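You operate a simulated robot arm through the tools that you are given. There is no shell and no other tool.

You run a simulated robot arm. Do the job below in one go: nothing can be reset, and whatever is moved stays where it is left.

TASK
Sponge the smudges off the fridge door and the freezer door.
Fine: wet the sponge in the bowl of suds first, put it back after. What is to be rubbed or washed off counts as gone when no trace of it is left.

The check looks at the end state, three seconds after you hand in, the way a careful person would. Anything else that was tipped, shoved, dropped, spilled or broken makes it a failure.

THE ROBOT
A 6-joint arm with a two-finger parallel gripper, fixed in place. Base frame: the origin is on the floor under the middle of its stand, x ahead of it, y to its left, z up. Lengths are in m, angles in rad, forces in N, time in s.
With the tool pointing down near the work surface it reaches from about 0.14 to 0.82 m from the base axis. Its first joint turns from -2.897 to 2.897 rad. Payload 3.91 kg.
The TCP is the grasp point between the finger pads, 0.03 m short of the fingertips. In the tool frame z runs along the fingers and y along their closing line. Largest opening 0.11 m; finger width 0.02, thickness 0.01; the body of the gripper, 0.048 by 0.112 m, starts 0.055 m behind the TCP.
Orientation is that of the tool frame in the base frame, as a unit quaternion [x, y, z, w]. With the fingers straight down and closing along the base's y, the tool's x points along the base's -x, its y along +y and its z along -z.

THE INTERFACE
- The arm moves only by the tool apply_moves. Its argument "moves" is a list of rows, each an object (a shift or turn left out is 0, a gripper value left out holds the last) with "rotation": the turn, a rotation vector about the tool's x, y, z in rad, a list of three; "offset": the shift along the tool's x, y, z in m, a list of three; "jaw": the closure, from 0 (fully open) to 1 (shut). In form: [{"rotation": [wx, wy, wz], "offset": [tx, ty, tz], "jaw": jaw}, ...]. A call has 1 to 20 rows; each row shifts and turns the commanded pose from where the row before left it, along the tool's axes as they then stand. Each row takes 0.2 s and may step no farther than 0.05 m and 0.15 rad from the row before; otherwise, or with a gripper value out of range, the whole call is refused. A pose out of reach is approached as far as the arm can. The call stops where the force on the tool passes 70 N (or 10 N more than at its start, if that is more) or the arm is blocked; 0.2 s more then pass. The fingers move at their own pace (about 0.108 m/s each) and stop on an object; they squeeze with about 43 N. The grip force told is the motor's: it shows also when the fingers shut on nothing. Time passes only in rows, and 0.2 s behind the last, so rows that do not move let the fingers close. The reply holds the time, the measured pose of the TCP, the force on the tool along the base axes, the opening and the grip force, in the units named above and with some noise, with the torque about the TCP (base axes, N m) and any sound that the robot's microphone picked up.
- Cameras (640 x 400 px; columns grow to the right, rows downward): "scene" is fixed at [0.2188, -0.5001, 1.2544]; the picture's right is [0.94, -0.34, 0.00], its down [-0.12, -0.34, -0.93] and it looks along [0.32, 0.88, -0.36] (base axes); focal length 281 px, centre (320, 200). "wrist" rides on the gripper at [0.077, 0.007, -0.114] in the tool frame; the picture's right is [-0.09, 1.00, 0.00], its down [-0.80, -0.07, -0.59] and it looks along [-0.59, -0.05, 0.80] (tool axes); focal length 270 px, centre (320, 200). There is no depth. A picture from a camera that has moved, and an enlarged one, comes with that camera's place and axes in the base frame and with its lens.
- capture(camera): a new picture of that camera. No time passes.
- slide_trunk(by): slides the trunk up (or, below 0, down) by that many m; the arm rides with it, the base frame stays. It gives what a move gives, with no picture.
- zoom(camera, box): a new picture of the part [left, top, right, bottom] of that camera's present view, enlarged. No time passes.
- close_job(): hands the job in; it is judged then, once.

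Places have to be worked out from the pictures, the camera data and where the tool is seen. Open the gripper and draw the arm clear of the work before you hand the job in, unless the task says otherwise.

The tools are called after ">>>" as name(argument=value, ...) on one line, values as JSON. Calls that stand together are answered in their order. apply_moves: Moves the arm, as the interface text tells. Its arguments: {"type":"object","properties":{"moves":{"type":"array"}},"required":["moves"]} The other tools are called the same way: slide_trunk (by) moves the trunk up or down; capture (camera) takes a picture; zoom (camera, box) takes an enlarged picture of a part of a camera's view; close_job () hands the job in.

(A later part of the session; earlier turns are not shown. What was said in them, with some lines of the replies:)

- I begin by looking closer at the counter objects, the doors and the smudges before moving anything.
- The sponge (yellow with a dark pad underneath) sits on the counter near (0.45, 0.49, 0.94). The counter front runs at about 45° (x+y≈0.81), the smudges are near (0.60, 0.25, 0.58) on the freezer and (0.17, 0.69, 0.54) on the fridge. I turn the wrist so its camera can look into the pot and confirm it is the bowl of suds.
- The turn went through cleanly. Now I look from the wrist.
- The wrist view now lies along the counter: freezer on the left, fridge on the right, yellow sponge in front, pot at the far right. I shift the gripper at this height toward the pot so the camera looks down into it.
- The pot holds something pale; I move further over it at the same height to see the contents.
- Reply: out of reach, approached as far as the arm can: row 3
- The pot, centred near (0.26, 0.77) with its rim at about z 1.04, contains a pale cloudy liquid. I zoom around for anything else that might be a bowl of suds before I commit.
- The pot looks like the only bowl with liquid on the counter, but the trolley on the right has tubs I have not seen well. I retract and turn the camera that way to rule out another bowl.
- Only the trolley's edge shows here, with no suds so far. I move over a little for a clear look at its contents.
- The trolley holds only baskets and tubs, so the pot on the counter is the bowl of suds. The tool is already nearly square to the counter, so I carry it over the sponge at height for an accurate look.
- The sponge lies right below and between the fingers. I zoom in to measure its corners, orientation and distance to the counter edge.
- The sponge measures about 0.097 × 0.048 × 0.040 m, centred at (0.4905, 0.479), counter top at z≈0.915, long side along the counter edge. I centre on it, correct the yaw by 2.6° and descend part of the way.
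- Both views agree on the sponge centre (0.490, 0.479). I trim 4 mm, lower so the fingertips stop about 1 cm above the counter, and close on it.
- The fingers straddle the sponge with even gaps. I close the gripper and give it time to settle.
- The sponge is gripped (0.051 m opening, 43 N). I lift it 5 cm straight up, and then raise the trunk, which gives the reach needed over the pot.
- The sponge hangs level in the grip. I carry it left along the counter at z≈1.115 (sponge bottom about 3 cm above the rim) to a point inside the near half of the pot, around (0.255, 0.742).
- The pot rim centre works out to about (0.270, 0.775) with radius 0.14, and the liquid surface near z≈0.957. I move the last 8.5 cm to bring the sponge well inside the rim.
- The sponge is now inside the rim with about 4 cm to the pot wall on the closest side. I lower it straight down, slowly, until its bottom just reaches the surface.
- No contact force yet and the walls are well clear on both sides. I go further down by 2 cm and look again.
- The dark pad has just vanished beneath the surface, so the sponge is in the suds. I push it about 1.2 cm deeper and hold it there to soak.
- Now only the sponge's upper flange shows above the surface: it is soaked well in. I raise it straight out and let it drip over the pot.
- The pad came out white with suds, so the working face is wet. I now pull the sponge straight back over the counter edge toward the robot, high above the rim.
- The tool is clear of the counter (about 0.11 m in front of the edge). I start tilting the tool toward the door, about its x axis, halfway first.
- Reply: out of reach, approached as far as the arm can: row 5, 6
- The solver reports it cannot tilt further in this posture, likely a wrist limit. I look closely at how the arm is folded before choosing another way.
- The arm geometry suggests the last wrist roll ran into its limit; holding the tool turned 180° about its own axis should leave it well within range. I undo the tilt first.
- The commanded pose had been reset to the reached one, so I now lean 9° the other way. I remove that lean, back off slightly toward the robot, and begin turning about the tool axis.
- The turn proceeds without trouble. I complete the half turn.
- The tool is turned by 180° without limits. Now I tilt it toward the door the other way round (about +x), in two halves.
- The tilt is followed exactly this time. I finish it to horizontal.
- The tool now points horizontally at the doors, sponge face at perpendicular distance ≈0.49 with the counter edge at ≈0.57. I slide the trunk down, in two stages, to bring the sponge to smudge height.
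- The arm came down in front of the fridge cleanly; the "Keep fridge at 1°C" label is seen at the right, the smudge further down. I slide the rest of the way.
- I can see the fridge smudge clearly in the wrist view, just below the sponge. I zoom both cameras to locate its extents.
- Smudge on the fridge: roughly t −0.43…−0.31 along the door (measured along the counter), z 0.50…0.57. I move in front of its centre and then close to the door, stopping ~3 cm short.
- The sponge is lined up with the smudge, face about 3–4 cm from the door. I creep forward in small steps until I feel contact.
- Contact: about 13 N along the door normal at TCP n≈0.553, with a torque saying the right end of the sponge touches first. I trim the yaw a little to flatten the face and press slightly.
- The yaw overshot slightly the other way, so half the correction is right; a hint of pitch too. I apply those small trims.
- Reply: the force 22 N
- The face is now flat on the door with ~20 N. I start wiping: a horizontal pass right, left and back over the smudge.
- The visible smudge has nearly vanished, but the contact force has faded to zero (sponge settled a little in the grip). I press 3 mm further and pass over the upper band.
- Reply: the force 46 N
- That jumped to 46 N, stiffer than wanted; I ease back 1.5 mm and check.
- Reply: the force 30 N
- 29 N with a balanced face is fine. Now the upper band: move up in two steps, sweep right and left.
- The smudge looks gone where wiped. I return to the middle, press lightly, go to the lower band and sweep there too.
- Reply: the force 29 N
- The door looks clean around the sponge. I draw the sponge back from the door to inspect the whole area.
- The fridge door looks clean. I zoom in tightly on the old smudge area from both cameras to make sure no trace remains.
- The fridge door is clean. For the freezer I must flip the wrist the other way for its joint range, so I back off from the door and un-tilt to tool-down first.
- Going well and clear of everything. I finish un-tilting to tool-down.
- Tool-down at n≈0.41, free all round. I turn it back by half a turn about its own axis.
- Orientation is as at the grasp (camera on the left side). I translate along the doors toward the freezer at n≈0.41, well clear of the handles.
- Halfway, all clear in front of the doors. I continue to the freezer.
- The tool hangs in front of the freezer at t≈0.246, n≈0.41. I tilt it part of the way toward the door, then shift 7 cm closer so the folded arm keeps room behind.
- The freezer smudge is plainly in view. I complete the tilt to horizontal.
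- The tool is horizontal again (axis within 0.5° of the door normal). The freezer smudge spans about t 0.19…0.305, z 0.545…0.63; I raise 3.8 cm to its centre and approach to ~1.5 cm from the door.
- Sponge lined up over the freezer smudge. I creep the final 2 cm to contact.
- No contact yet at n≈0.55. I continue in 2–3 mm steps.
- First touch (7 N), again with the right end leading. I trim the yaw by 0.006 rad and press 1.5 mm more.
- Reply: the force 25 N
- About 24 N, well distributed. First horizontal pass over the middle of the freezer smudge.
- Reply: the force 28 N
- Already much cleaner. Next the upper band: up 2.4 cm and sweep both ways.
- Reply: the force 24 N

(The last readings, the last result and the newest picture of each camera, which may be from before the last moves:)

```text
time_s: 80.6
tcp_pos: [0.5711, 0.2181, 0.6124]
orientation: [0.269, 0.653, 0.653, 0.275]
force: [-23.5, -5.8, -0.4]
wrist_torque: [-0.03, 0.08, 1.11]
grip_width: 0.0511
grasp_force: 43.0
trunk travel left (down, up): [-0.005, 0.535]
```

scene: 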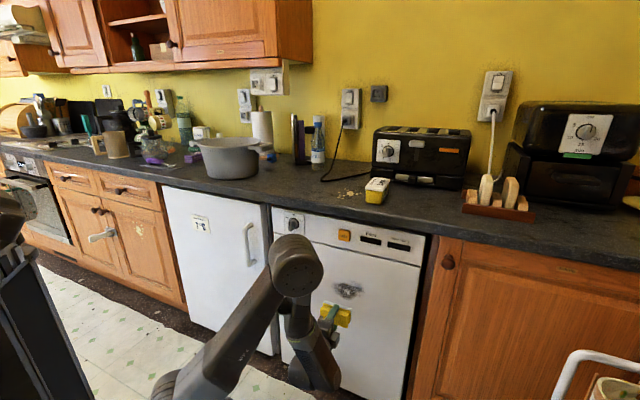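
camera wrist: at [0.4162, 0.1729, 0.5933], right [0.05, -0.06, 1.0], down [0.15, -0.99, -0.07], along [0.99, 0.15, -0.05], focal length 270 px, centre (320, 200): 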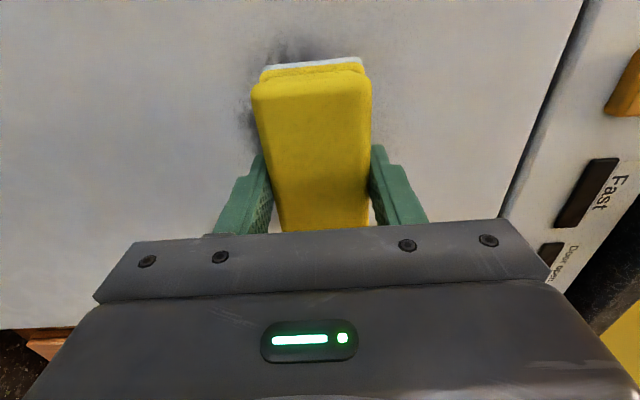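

Contact held throughout. Now down to the lower band (z≈0.56) and sweep there.

>>> apply_moves(moves=[{"offset": [0, -0.015, 0]}, {"offset": [0, -0.015, 0]}, {"offset": [0, -0.015, 0]}, {"offset": [0, -0.008, 0]}, {"offset": [-0.02, 0, 0]}, {"offset": [-0.02, 0, 0]}, {"offset": [-0.01, 0, 0]}, {"offset": [0.02, 0, 0]}, {"offset": [0.02, 0, 0]}, {"offset": [0.02, 0, 0]}, {"offset": [0.02, 0, 0]}, {"offset": [0.02, 0, 0]}, {"offset": [-0.02, 0, 0]}, {"offset": [-0.02, 0, 0]}, {"offset": [-0.01, 0, 0]}])

>>> zoom(camera="scene", box=[290, 230, 420, 320])

```text
time_s: 83.8
tcp_pos: [0.5708, 0.2187, 0.5579]
orientation: [0.269, 0.652, 0.653, 0.275]
force: [-1.8, -0.5, 0.4]
wrist_torque: [0.01, 0.03, 0.02]
grip_width: 0.051
grasp_force: 42.9
trunk travel left (down, up): [-0.005, 0.535]
```

```text
4.44 times, centred on (355, 275) of scene
camera zoom: at [0.2188, -0.5001, 1.2544], right [0.94, -0.34, 0.0], down [-0.12, -0.34, -0.93], along [0.32, 0.88, -0.36], focal length 1247 px, centre (164, -133)
```

zoom: 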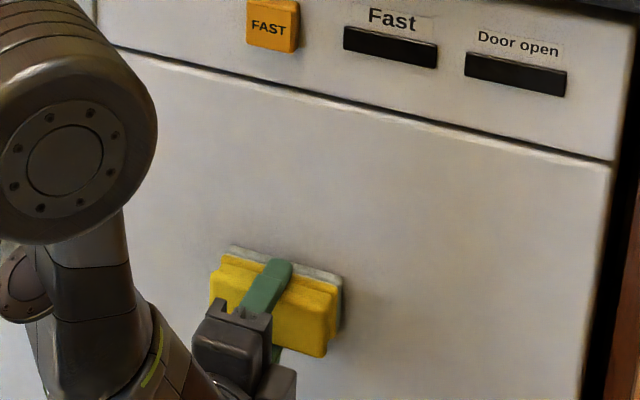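

The pressure faded by the end of that band, so I press 1.5 mm and repeat the lower pass to be sure.

>>> apply_moves(moves=[{"offset": [0, 0, 0.0015]}, {"offset": [-0.02, 0, 0]}, {"offset": [-0.02, 0, 0]}, {"offset": [0.02, 0, 0]}, {"offset": [0.02, 0, 0]}, {"offset": [0.02, 0, 0]}, {"offset": [0.02, 0, 0]}, {"offset": [-0.02, 0, 0]}, {"offset": [-0.02, 0, 0]}])

>>> apply_moves(moves=[{"offset": [0, 0, -0.01]}, {"offset": [0, 0, -0.03]}, {"offset": [0.01, -0.02, -0.03]}, {"offset": [0, -0.03, 0]}, {"offset": [0, -0.03, 0]}])

>>> capture(camera="wrist")

>>> zoom(camera="scene", box=[290, 230, 420, 320])

```text
time_s: 85.8
tcp_pos: [0.5691, 0.2188, 0.558]
orientation: [0.269, 0.653, 0.652, 0.275]
force: [-27.9, -2.1, 0.4]
wrist_torque: [-0.01, 0.2, 1.29]
grip_width: 0.051
grasp_force: 43.4
trunk travel left (down, up): [-0.005, 0.535]
```

```text
time_s: 87.0
tcp_pos: [0.5164, 0.1751, 0.4767]
orientation: [0.269, 0.653, 0.652, 0.276]
force: [0.4, 0.5, -0.1]
wrist_torque: [-0.03, -0.02, -0.05]
grip_width: 0.0506
grasp_force: 42.9
trunk travel left (down, up): [-0.005, 0.535]
```

```text
taken
camera wrist: at [0.3802, 0.1484, 0.4841], right [0.05, -0.06, 1.0], down [0.14, -0.99, -0.07], along [0.99, 0.14, -0.05], focal length 270 px, centre (320, 200)
```

wrist: 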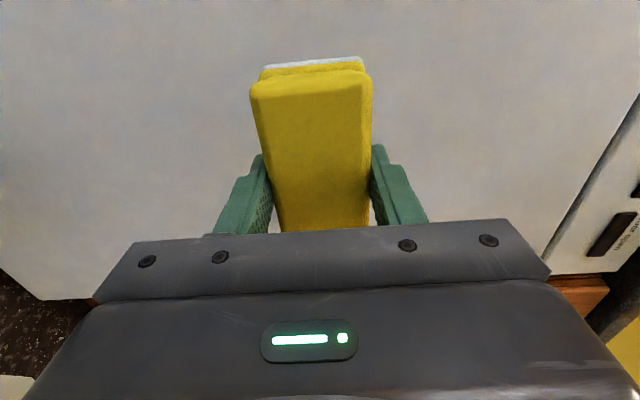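

```text
4.44 times, centred on (355, 275) of scene
camera zoom: at [0.2188, -0.5001, 1.2544], right [0.94, -0.34, 0.0], down [-0.12, -0.34, -0.93], along [0.32, 0.88, -0.36], focal length 1247 px, centre (164, -133)
```

zoom: 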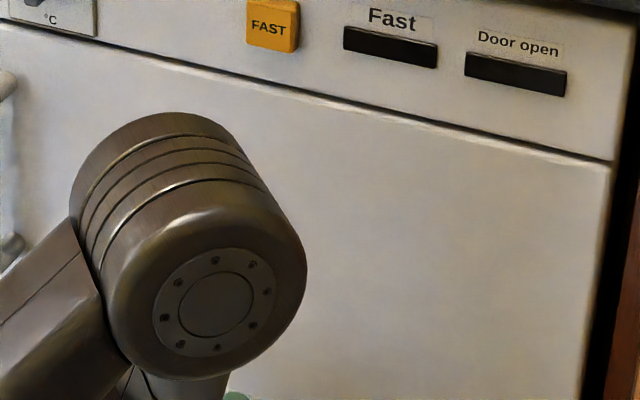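

The visible part is clean, though the elbow blocks half of the scene view. I zoom the wrist camera at the old smudge area and shift the arm to uncover it for the scene camera.

>>> zoom(camera="wrist", box=[300, 0, 540, 150])

>>> apply_moves(moves=[{"rotation": [0.131, 0, 0]}, {"rotation": [0.131, 0, 0]}, {"rotation": [0.131, 0, 0]}, {"rotation": [0.131, 0, 0]}, {"rotation": [0.131, 0, 0]}, {"rotation": [0.131, 0, 0]}])

>>> capture(camera="scene")

>>> capture(camera="wrist")

```text
2.67 times, centred on (420, 75) of wrist
camera zoom: at [0.3802, 0.1484, 0.4841], right [0.05, -0.06, 1.0], down [0.14, -0.99, -0.07], along [0.99, 0.14, -0.05], focal length 721 px, centre (53, 533)
```

zoom: 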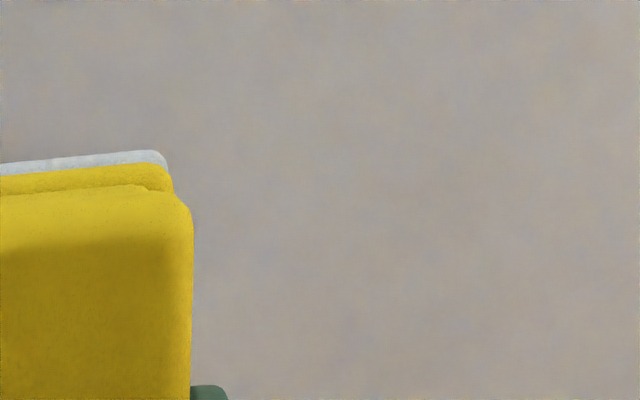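

```text
time_s: 88.4
tcp_pos: [0.517, 0.1759, 0.4785]
orientation: [0.355, 0.853, 0.352, 0.151]
force: [0.1, 0.6, 0.3]
wrist_torque: [0.01, 0.0, 0.02]
grip_width: 0.0509
grasp_force: 42.6
trunk travel left (down, up): [-0.005, 0.535]
```

```text
taken
```

scene: 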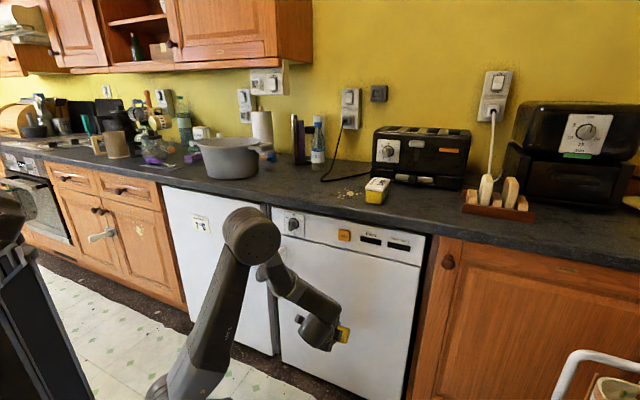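

```text
taken
camera wrist: at [0.4078, 0.177, 0.5641], right [0.56, 0.44, 0.71], down [0.22, -0.9, 0.38], along [0.8, -0.05, -0.6], focal length 270 px, centre (320, 200)
```

wrist: 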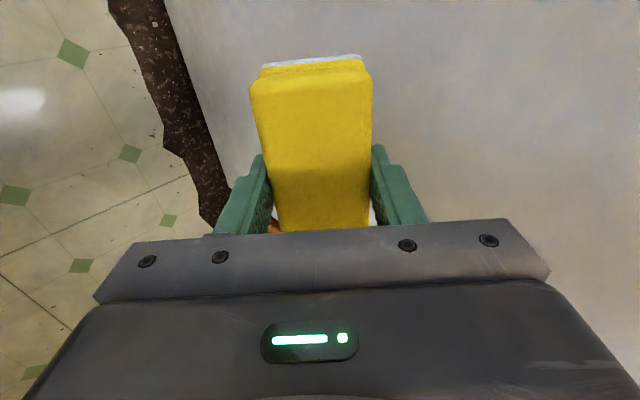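

The freezer door is uncovered now. I zoom tightly on both former smudge spots from the scene camera.

>>> zoom(camera="scene", box=[300, 250, 400, 320])

>>> zoom(camera="scene", box=[165, 190, 285, 290])

>>> zoom(camera="wrist", box=[380, 0, 640, 220])

```text
5.71 times, centred on (350, 285) of scene
camera zoom: at [0.2188, -0.5001, 1.2544], right [0.94, -0.34, 0.0], down [-0.12, -0.34, -0.93], along [0.32, 0.88, -0.36], focal length 1603 px, centre (149, -286)
```

zoom: 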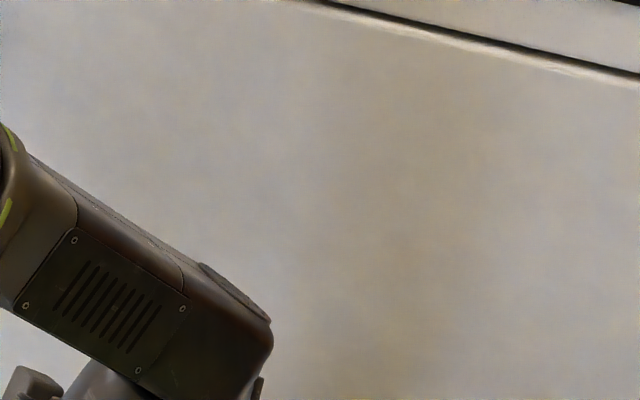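

```text
4.00 times, centred on (225, 240) of scene
camera zoom: at [0.2188, -0.5001, 1.2544], right [0.94, -0.34, 0.0], down [-0.12, -0.34, -0.93], along [0.32, 0.88, -0.36], focal length 1122 px, centre (700, 40)
```

zoom: 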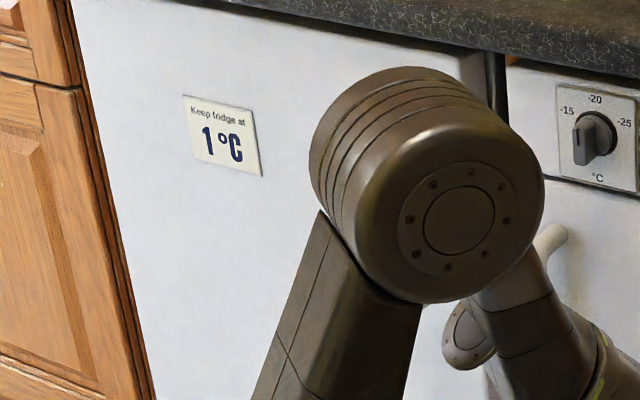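

```text
1.82 times, centred on (510, 110) of wrist
camera zoom: at [0.4078, 0.177, 0.5641], right [0.56, 0.44, 0.71], down [0.22, -0.9, 0.38], along [0.8, -0.05, -0.6], focal length 491 px, centre (-26, 364)
```

zoom: 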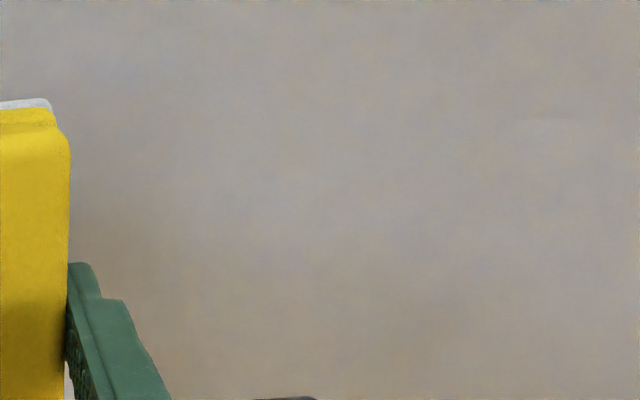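

Both spots look clean; I will recheck once the arm is fully out of the way. I back away from the door 8 cm and finish un-tilting to tool-down.

>>> apply_moves(moves=[{"offset": [0, -0.0283, -0.0283]}, {"offset": [0, -0.0283, -0.0283]}, {"rotation": [0.131, 0, 0]}, {"rotation": [0.131, 0, 0]}, {"rotation": [0.131, 0, 0]}, {"rotation": [0.131, 0, 0]}, {"rotation": [0.131, 0, 0]}, {"rotation": [0.131, 0, 0]}])

>>> capture(camera="scene")

```text
time_s: 90.2
tcp_pos: [0.4588, 0.1211, 0.4791]
orientation: [0.385, 0.923, -0.003, 0.003]
force: [0.1, -0.7, 0.1]
wrist_torque: [-0.01, 0.02, -0.01]
grip_width: 0.051
grasp_force: 43.0
trunk travel left (down, up): [-0.005, 0.535]
```

```text
taken
```

scene: 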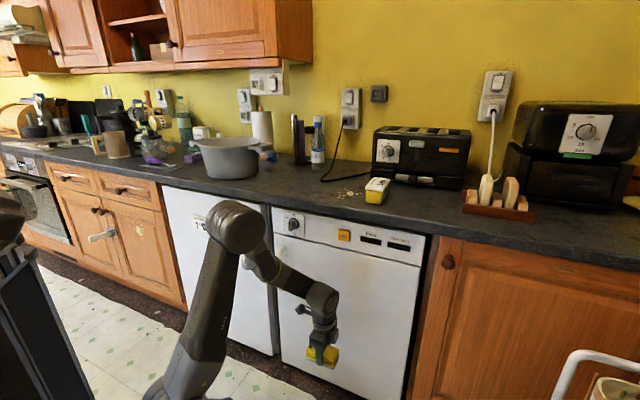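

The freezer door is clear and the tool is 0.16 m from the counter edge. I slide the trunk back up.

>>> slide_trunk(by=0.27)

>>> slide_trunk(by=0.265)

>>> capture(camera="scene")

>>> capture(camera="wrist")

```text
time_s: 93.0
tcp_pos: [0.4581, 0.1195, 0.7477]
orientation: [0.385, 0.923, -0.001, 0.004]
force: [-0.9, 0.2, -0.1]
wrist_torque: [-0.01, -0.01, -0.03]
grip_width: 0.0509
grasp_force: 42.6
trunk travel left (down, up): [-0.275, 0.265]
```

```text
time_s: 95.7
tcp_pos: [0.4586, 0.1196, 1.0132]
orientation: [0.385, 0.923, -0.001, 0.003]
force: [-0.3, -1.0, -0.4]
wrist_torque: [0.03, 0.0, 0.02]
grip_width: 0.0511
grasp_force: 42.7
trunk travel left (down, up): [-0.54, 0.0]
```

```text
taken
```

scene: 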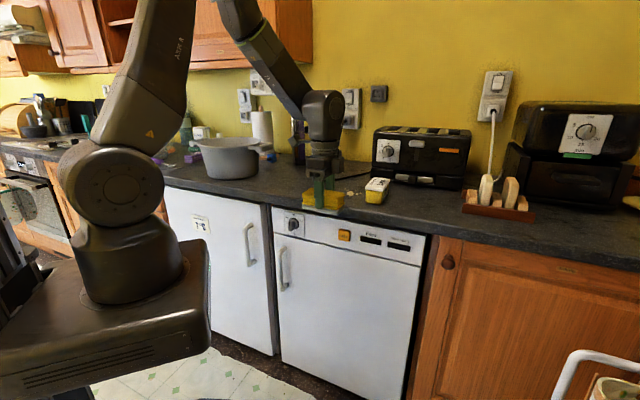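

```text
taken
camera wrist: at [0.4087, 0.1795, 1.1276], right [0.77, 0.64, 0.0], down [0.51, -0.62, 0.6], along [0.38, -0.46, -0.8], focal length 270 px, centre (320, 200)
```

wrist: 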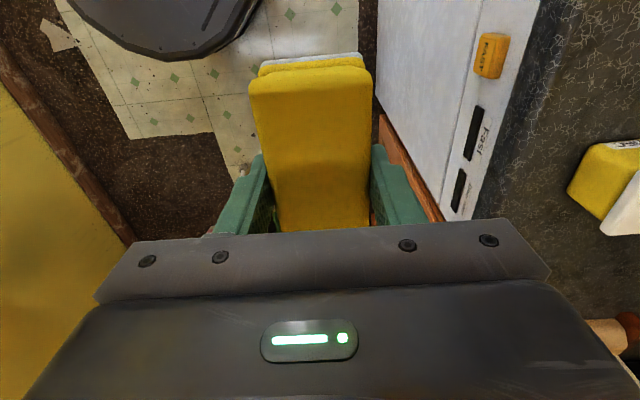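

Both doors are now in full view. I zoom into both to check that no trace of either smudge is left.

>>> zoom(camera="scene", box=[275, 230, 425, 340])

>>> zoom(camera="scene", box=[310, 255, 380, 310])

>>> zoom(camera="scene", box=[165, 190, 285, 290])

>>> zoom(camera="scene", box=[195, 235, 245, 280])

```text
3.64 times, centred on (350, 285) of scene
camera zoom: at [0.2188, -0.5001, 1.2544], right [0.94, -0.34, 0.0], down [-0.12, -0.34, -0.93], along [0.32, 0.88, -0.36], focal length 1020 px, centre (211, -109)
```

zoom: 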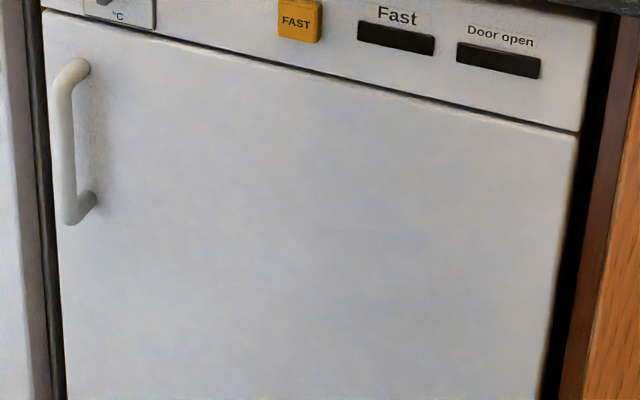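

```text
7.27 times, centred on (345, 282) of scene
camera zoom: at [0.2188, -0.5001, 1.2544], right [0.94, -0.34, 0.0], down [-0.12, -0.34, -0.93], along [0.32, 0.88, -0.36], focal length 2040 px, centre (138, -400)
```

zoom: 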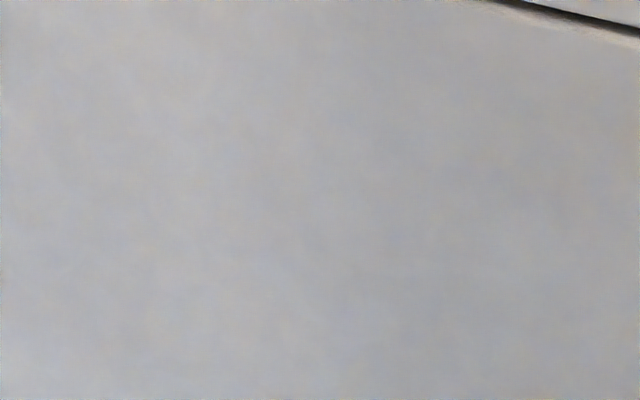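

```text
4.00 times, centred on (225, 240) of scene
camera zoom: at [0.2188, -0.5001, 1.2544], right [0.94, -0.34, 0.0], down [-0.12, -0.34, -0.93], along [0.32, 0.88, -0.36], focal length 1122 px, centre (700, 40)
```

zoom: 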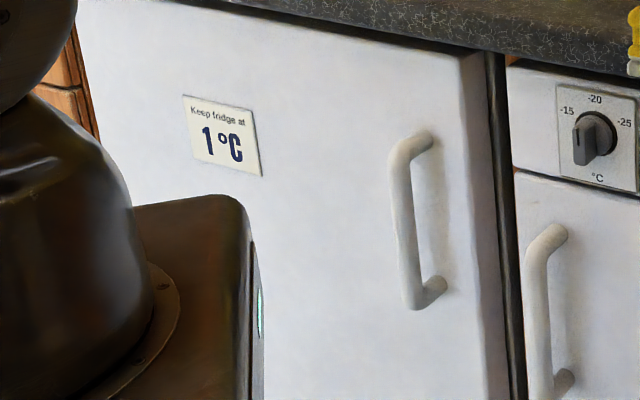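

```text
8.89 times, centred on (220, 258) of scene
camera zoom: at [0.2188, -0.5001, 1.2544], right [0.94, -0.34, 0.0], down [-0.12, -0.34, -0.93], along [0.32, 0.88, -0.36], focal length 2494 px, centre (1209, -311)
```

zoom: 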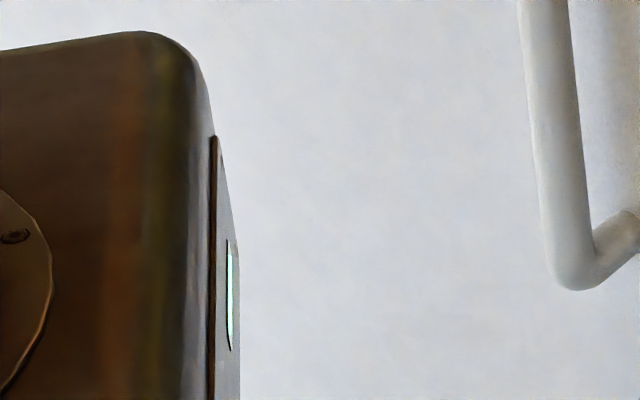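

The freezer is spotless; the fridge spot is partly hidden by the arm's platform. I lower the trunk to its original height (arm still clear of the counter) to see that spot fully.

>>> slide_trunk(by=-0.115)

>>> zoom(camera="scene", box=[165, 190, 285, 290])

>>> zoom(camera="scene", box=[195, 235, 245, 280])

```text
time_s: 97.2
tcp_pos: [0.4586, 0.1204, 0.8977]
orientation: [0.385, 0.923, -0.002, 0.003]
force: [-0.3, -0.3, 0.5]
wrist_torque: [0.03, 0.03, 0.03]
grip_width: 0.0509
grasp_force: 43.4
trunk travel left (down, up): [-0.425, 0.115]
```

```text
4.00 times, centred on (225, 240) of scene
camera zoom: at [0.2188, -0.5001, 1.2544], right [0.94, -0.34, 0.0], down [-0.12, -0.34, -0.93], along [0.32, 0.88, -0.36], focal length 1122 px, centre (700, 40)
```

zoom: 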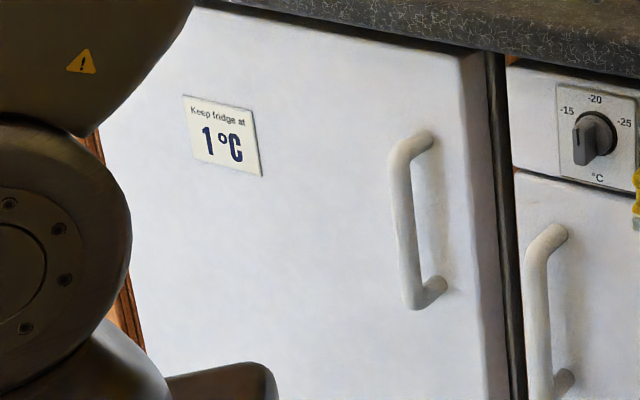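

```text
8.89 times, centred on (220, 258) of scene
camera zoom: at [0.2188, -0.5001, 1.2544], right [0.94, -0.34, 0.0], down [-0.12, -0.34, -0.93], along [0.32, 0.88, -0.36], focal length 2494 px, centre (1209, -311)
```

zoom: 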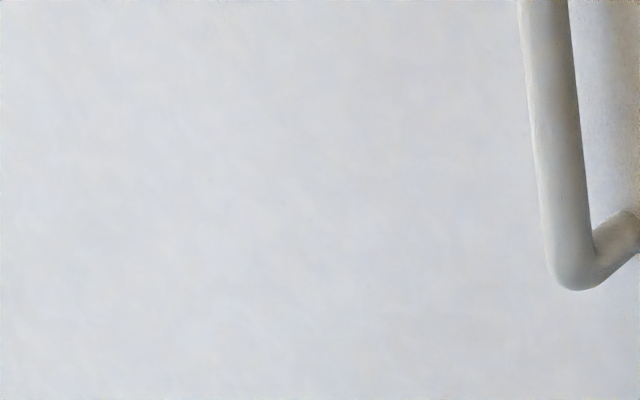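

The fridge door is spotless as well. Now I return the sponge: first raise it above counter height, then carry it back over its original spot (allowing for ~5 mm it slid in the grip).

>>> apply_moves(moves=[{"offset": [0, 0, -0.04]}, {"offset": [0, 0, -0.04]}, {"offset": [0, 0, -0.04]}, {"offset": [0, 0, -0.04]}])

>>> apply_moves(moves=[{"offset": [0.0254, 0.0305, 0]}, {"offset": [0.0254, 0.0305, 0]}, {"offset": [0.0254, 0.0305, 0]}, {"offset": [0.0254, 0.0305, 0]}, {"offset": [0.0254, 0.0305, 0]}, {"offset": [0.0254, 0.0305, 0]}, {"offset": [0.0254, 0.0305, 0]}, {"offset": [0.0254, 0.0305, 0]}, {"offset": [0.0254, 0.0305, 0]}])

>>> zoom(camera="scene", box=[230, 110, 380, 210])

>>> capture(camera="wrist")

```text
time_s: 98.2
tcp_pos: [0.46, 0.1225, 1.0607]
orientation: [0.385, 0.923, -0.002, 0.004]
force: [0.2, 0.2, -0.4]
wrist_torque: [-0.01, 0.02, -0.01]
grip_width: 0.0508
grasp_force: 43.1
trunk travel left (down, up): [-0.425, 0.115]
```

```text
time_s: 100.2
tcp_pos: [0.4924, 0.4768, 1.0561]
orientation: [0.386, 0.923, -0.001, 0.003]
force: [0.7, -0.8, 0.6]
wrist_torque: [0.0, 0.03, 0.01]
grip_width: 0.0508
grasp_force: 42.8
trunk travel left (down, up): [-0.425, 0.115]
```

```text
4.00 times, centred on (305, 160) of scene
camera zoom: at [0.2188, -0.5001, 1.2544], right [0.94, -0.34, 0.0], down [-0.12, -0.34, -0.93], along [0.32, 0.88, -0.36], focal length 1122 px, centre (380, 360)
```

zoom: 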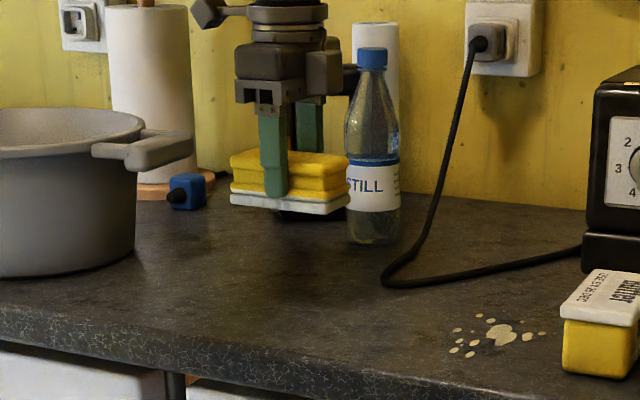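

```text
taken
camera wrist: at [0.4424, 0.5371, 1.1703], right [0.77, 0.64, 0.0], down [0.51, -0.62, 0.6], along [0.38, -0.46, -0.8], focal length 270 px, centre (320, 200)
```

wrist: 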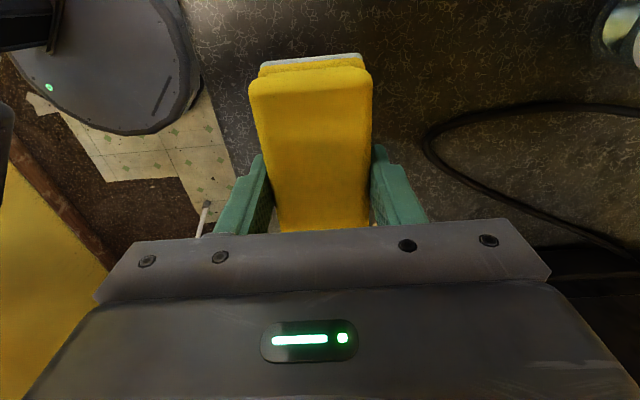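

The sponge is level and over its old spot (centre ≈ (0.489, 0.480)). I lower it most of the way.

>>> apply_moves(moves=[{"offset": [0, 0, 0.03]}, {"offset": [0, 0, 0.03]}, {"offset": [0, 0, 0.025]}, {"offset": [0, 0, 0.008]}])

>>> zoom(camera="scene", box=[250, 140, 350, 205])

```text
time_s: 101.2
tcp_pos: [0.492, 0.4761, 0.961]
orientation: [0.385, 0.923, -0.002, 0.004]
force: [0.3, -0.5, -0.8]
wrist_torque: [-0.03, -0.01, -0.01]
grip_width: 0.0509
grasp_force: 42.3
trunk travel left (down, up): [-0.425, 0.115]
```

```text
6.15 times, centred on (300, 172) of scene
camera zoom: at [0.2188, -0.5001, 1.2544], right [0.94, -0.34, 0.0], down [-0.12, -0.34, -0.93], along [0.32, 0.88, -0.36], focal length 1726 px, centre (443, 369)
```

zoom: 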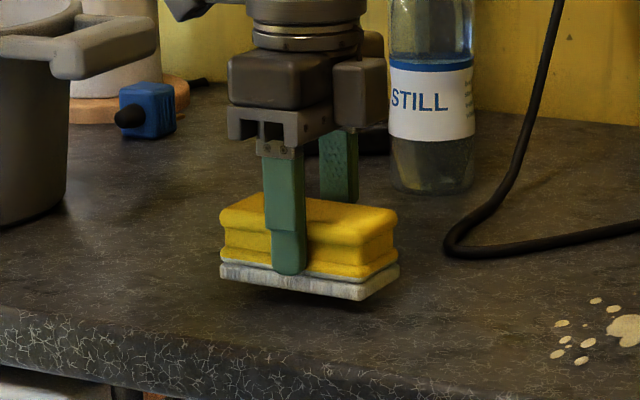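

The sponge hovers a centimetre or less above the counter. I lower it in small steps to feel for contact.

>>> apply_moves(moves=[{"offset": [0, 0, 0.003]}, {"offset": [0, 0, 0.002]}, {"offset": [0, 0, 0.002]}])

```text
time_s: 102.0
tcp_pos: [0.4936, 0.4757, 0.9557]
orientation: [0.385, 0.923, -0.002, 0.003]
force: [-0.2, -0.6, -0.8]
wrist_torque: [0.02, -0.02, 0.02]
grip_width: 0.0509
grasp_force: 43.3
trunk travel left (down, up): [-0.425, 0.115]
```

No contact yet. A few more 1.5 mm steps.

>>> apply_moves(moves=[{"offset": [0, 0, 0.0015]}, {"offset": [0, 0, 0.0015]}])

>>> zoom(camera="scene", box=[250, 140, 350, 205])

```text
time_s: 102.5
tcp_pos: [0.4941, 0.4771, 0.9531]
orientation: [0.385, 0.923, -0.001, 0.003]
force: [-0.3, 0.2, -1.3]
wrist_torque: [0.01, 0.0, -0.03]
grip_width: 0.0509
grasp_force: 42.8
trunk travel left (down, up): [-0.425, 0.115]
```

```text
6.15 times, centred on (300, 172) of scene
camera zoom: at [0.2188, -0.5001, 1.2544], right [0.94, -0.34, 0.0], down [-0.12, -0.34, -0.93], along [0.32, 0.88, -0.36], focal length 1726 px, centre (443, 369)
```

zoom: 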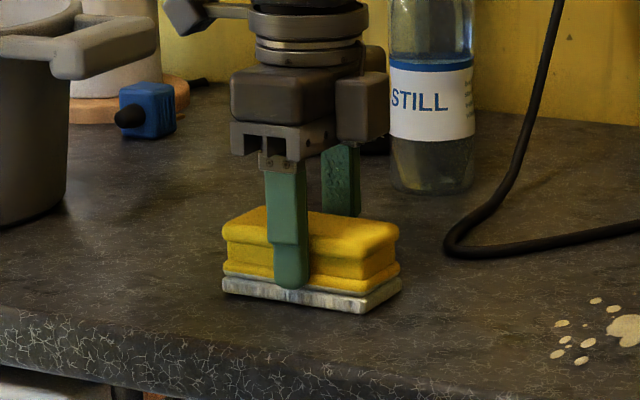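

The sponge's lower corner is now within a millimetre or so of its original image position. I continue by 1 mm steps.

>>> apply_moves(moves=[{"offset": [0, 0, 0.001]}, {}])

>>> apply_moves(moves=[{"offset": [0, 0, 0.001]}, {}])

```text
time_s: 103.2
tcp_pos: [0.4934, 0.4754, 0.9524]
orientation: [0.385, 0.923, -0.001, 0.003]
force: [-0.3, -0.6, 2.1]
wrist_torque: [-0.11, -0.11, -0.04]
grip_width: 0.051
grasp_force: 42.8
trunk travel left (down, up): [-0.425, 0.115]
```

```text
time_s: 103.8
tcp_pos: [0.4938, 0.4753, 0.9528]
orientation: [0.385, 0.923, -0.001, 0.004]
force: [1.4, 1.8, 11.0]
wrist_torque: [-0.36, -0.3, 0.04]
grip_width: 0.0511
grasp_force: 42.9
trunk travel left (down, up): [-0.425, 0.115]
```

The sponge rests on the counter (11 N). I ease off half a millimetre and open the gripper.

>>> apply_moves(moves=[{"offset": [0, 0, -0.0006]}, {"jaw": 0.4}, {"jaw": 0.0}, {"jaw": 0.0}, {"jaw": 0.0}])

>>> zoom(camera="scene", box=[250, 140, 350, 205])

>>> capture(camera="wrist")

```text
time_s: 105.0
tcp_pos: [0.4937, 0.4762, 0.9519]
orientation: [0.385, 0.923, -0.002, 0.004]
force: [-0.2, 0.6, -0.5]
wrist_torque: [0.01, 0.0, 0.0]
grip_width: 0.11
grasp_force: 0.0
trunk travel left (down, up): [-0.425, 0.115]
```

```text
6.15 times, centred on (300, 172) of scene
camera zoom: at [0.2188, -0.5001, 1.2544], right [0.94, -0.34, 0.0], down [-0.12, -0.34, -0.93], along [0.32, 0.88, -0.36], focal length 1726 px, centre (443, 369)
```

zoom: 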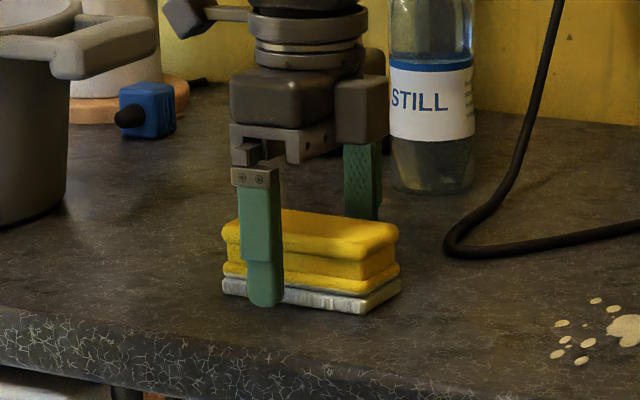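

```text
taken
camera wrist: at [0.4428, 0.5356, 1.0663], right [0.77, 0.64, 0.0], down [0.51, -0.62, 0.6], along [0.38, -0.46, -0.8], focal length 270 px, centre (320, 200)
```

wrist: 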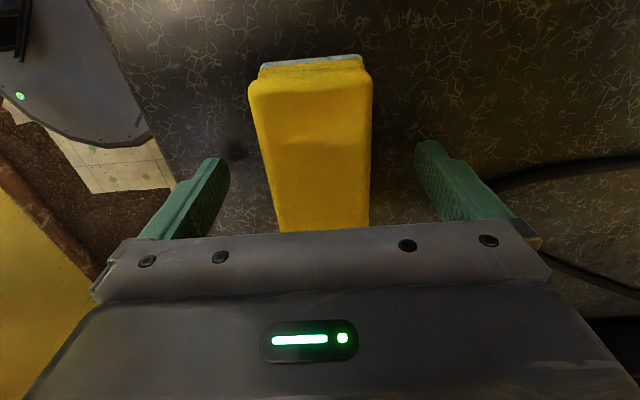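

The sponge stands freely with the fingers open on both sides. I rise straight up and then draw the arm back from the counter.

>>> apply_moves(moves=[{"offset": [0, 0, -0.03]}, {"offset": [0, 0, -0.04]}, {"offset": [0, 0, -0.04]}, {"offset": [0, 0, -0.04]}, {"offset": [0, 0, -0.04]}])

>>> apply_moves(moves=[{"offset": [0, -0.04, 0]}, {"offset": [0, -0.04, 0]}, {"offset": [0, -0.04, 0]}, {"offset": [0, -0.04, 0]}, {"offset": [0, -0.04, 0]}, {"offset": [0, -0.04, 0]}])

>>> capture(camera="scene")

>>> capture(camera="wrist")

```text
time_s: 106.2
tcp_pos: [0.4913, 0.4758, 1.1425]
orientation: [0.385, 0.923, -0.001, 0.004]
force: [0.9, 0.0, -0.3]
wrist_torque: [0.01, -0.01, -0.01]
grip_width: 0.11
grasp_force: 0.1
trunk travel left (down, up): [-0.425, 0.115]
```

```text
time_s: 107.5
tcp_pos: [0.3185, 0.3085, 1.1421]
orientation: [0.385, 0.923, -0.002, 0.004]
force: [-0.5, -1.4, 0.3]
wrist_torque: [-0.01, -0.01, -0.04]
grip_width: 0.1098
grasp_force: 0.1
trunk travel left (down, up): [-0.425, 0.115]
```

```text
taken
```

scene: 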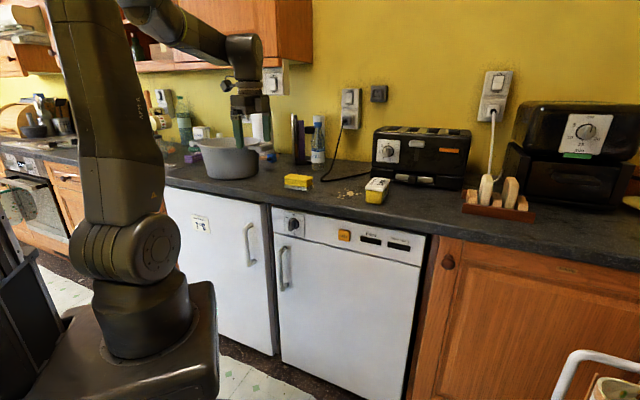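

```text
taken
camera wrist: at [0.2688, 0.3665, 1.2567], right [0.77, 0.64, 0.0], down [0.51, -0.62, 0.6], along [0.38, -0.46, -0.8], focal length 270 px, centre (320, 200)
```

wrist: 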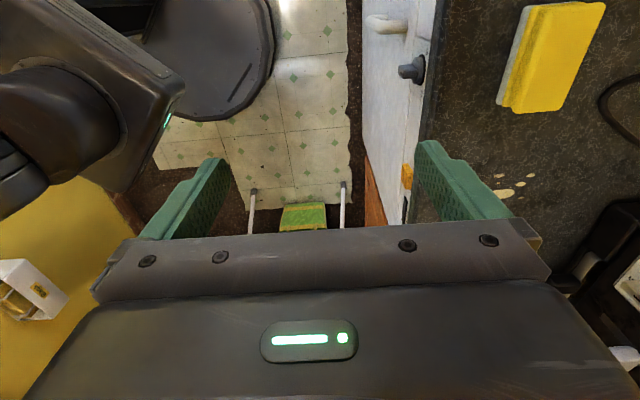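

The arm is clear with the gripper open. One last close check of the doors, sponge and pot.

>>> zoom(camera="scene", box=[160, 120, 440, 300])

>>> zoom(camera="scene", box=[260, 150, 350, 210])

>>> zoom(camera="scene", box=[160, 190, 420, 380])

```text
2.22 times, centred on (300, 210) of scene
camera zoom: at [0.2188, -0.5001, 1.2544], right [0.94, -0.34, 0.0], down [-0.12, -0.34, -0.93], along [0.32, 0.88, -0.36], focal length 623 px, centre (364, 178)
```

zoom: 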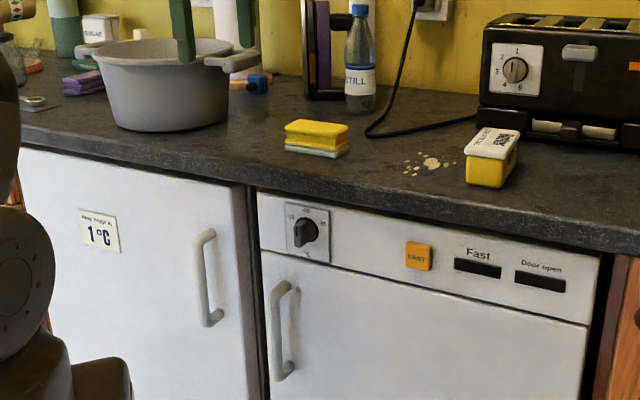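

```text
6.67 times, centred on (305, 180) of scene
camera zoom: at [0.2188, -0.5001, 1.2544], right [0.94, -0.34, 0.0], down [-0.12, -0.34, -0.93], along [0.32, 0.88, -0.36], focal length 1870 px, centre (420, 333)
```

zoom: 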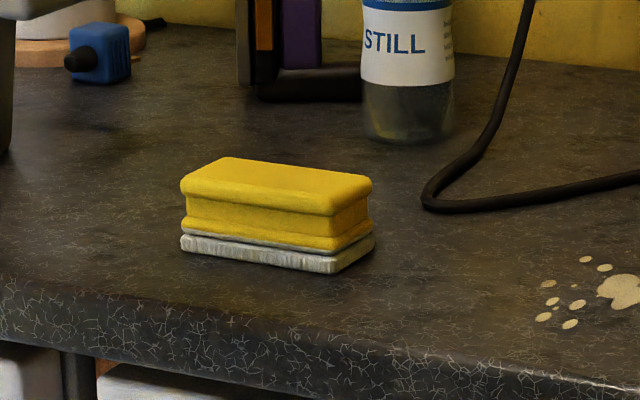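

```text
2.11 times, centred on (290, 285) of scene
camera zoom: at [0.2188, -0.5001, 1.2544], right [0.94, -0.34, 0.0], down [-0.12, -0.34, -0.93], along [0.32, 0.88, -0.36], focal length 591 px, centre (383, 21)
```

zoom: 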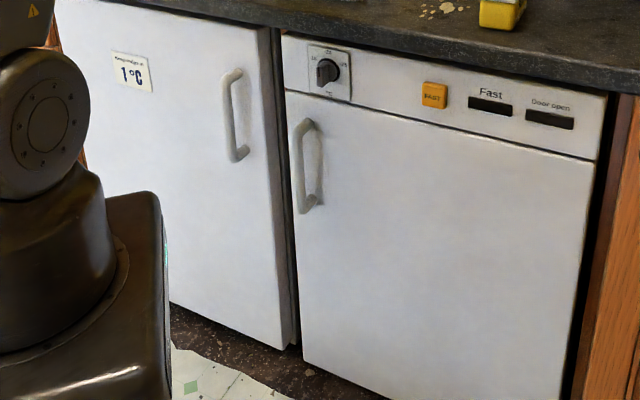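

Both doors are spotless and closed. The sponge is back on its original spot, the pot and other items have not moved, and the gripper is open with the arm clear of the counter. I hand the job in.

>>> close_job()

```text
The job is handed in.
```

The smudges are off both the fridge door and the freezer door. In the last close-up pictures I could see no trace of either, and both doors were still shut.

- **Wetting:** I dipped the sponge in the pot of cloudy liquid on the counter. I took that for the bowl of suds because I saw no other bowl of liquid, and the sponge's pad came out white with suds.
- **Wiping:** I used the pad side of the sponge, pressing lightly, with several overlapping passes on each door.
- **Putting back:** The sponge is back on the counter where I found it, the same way round, and its pad is still wet and white.
- **Everything else:** In the final pictures, the pot and the other things on the counter looked unmoved. The gripper is open and the arm is clear of the counter.
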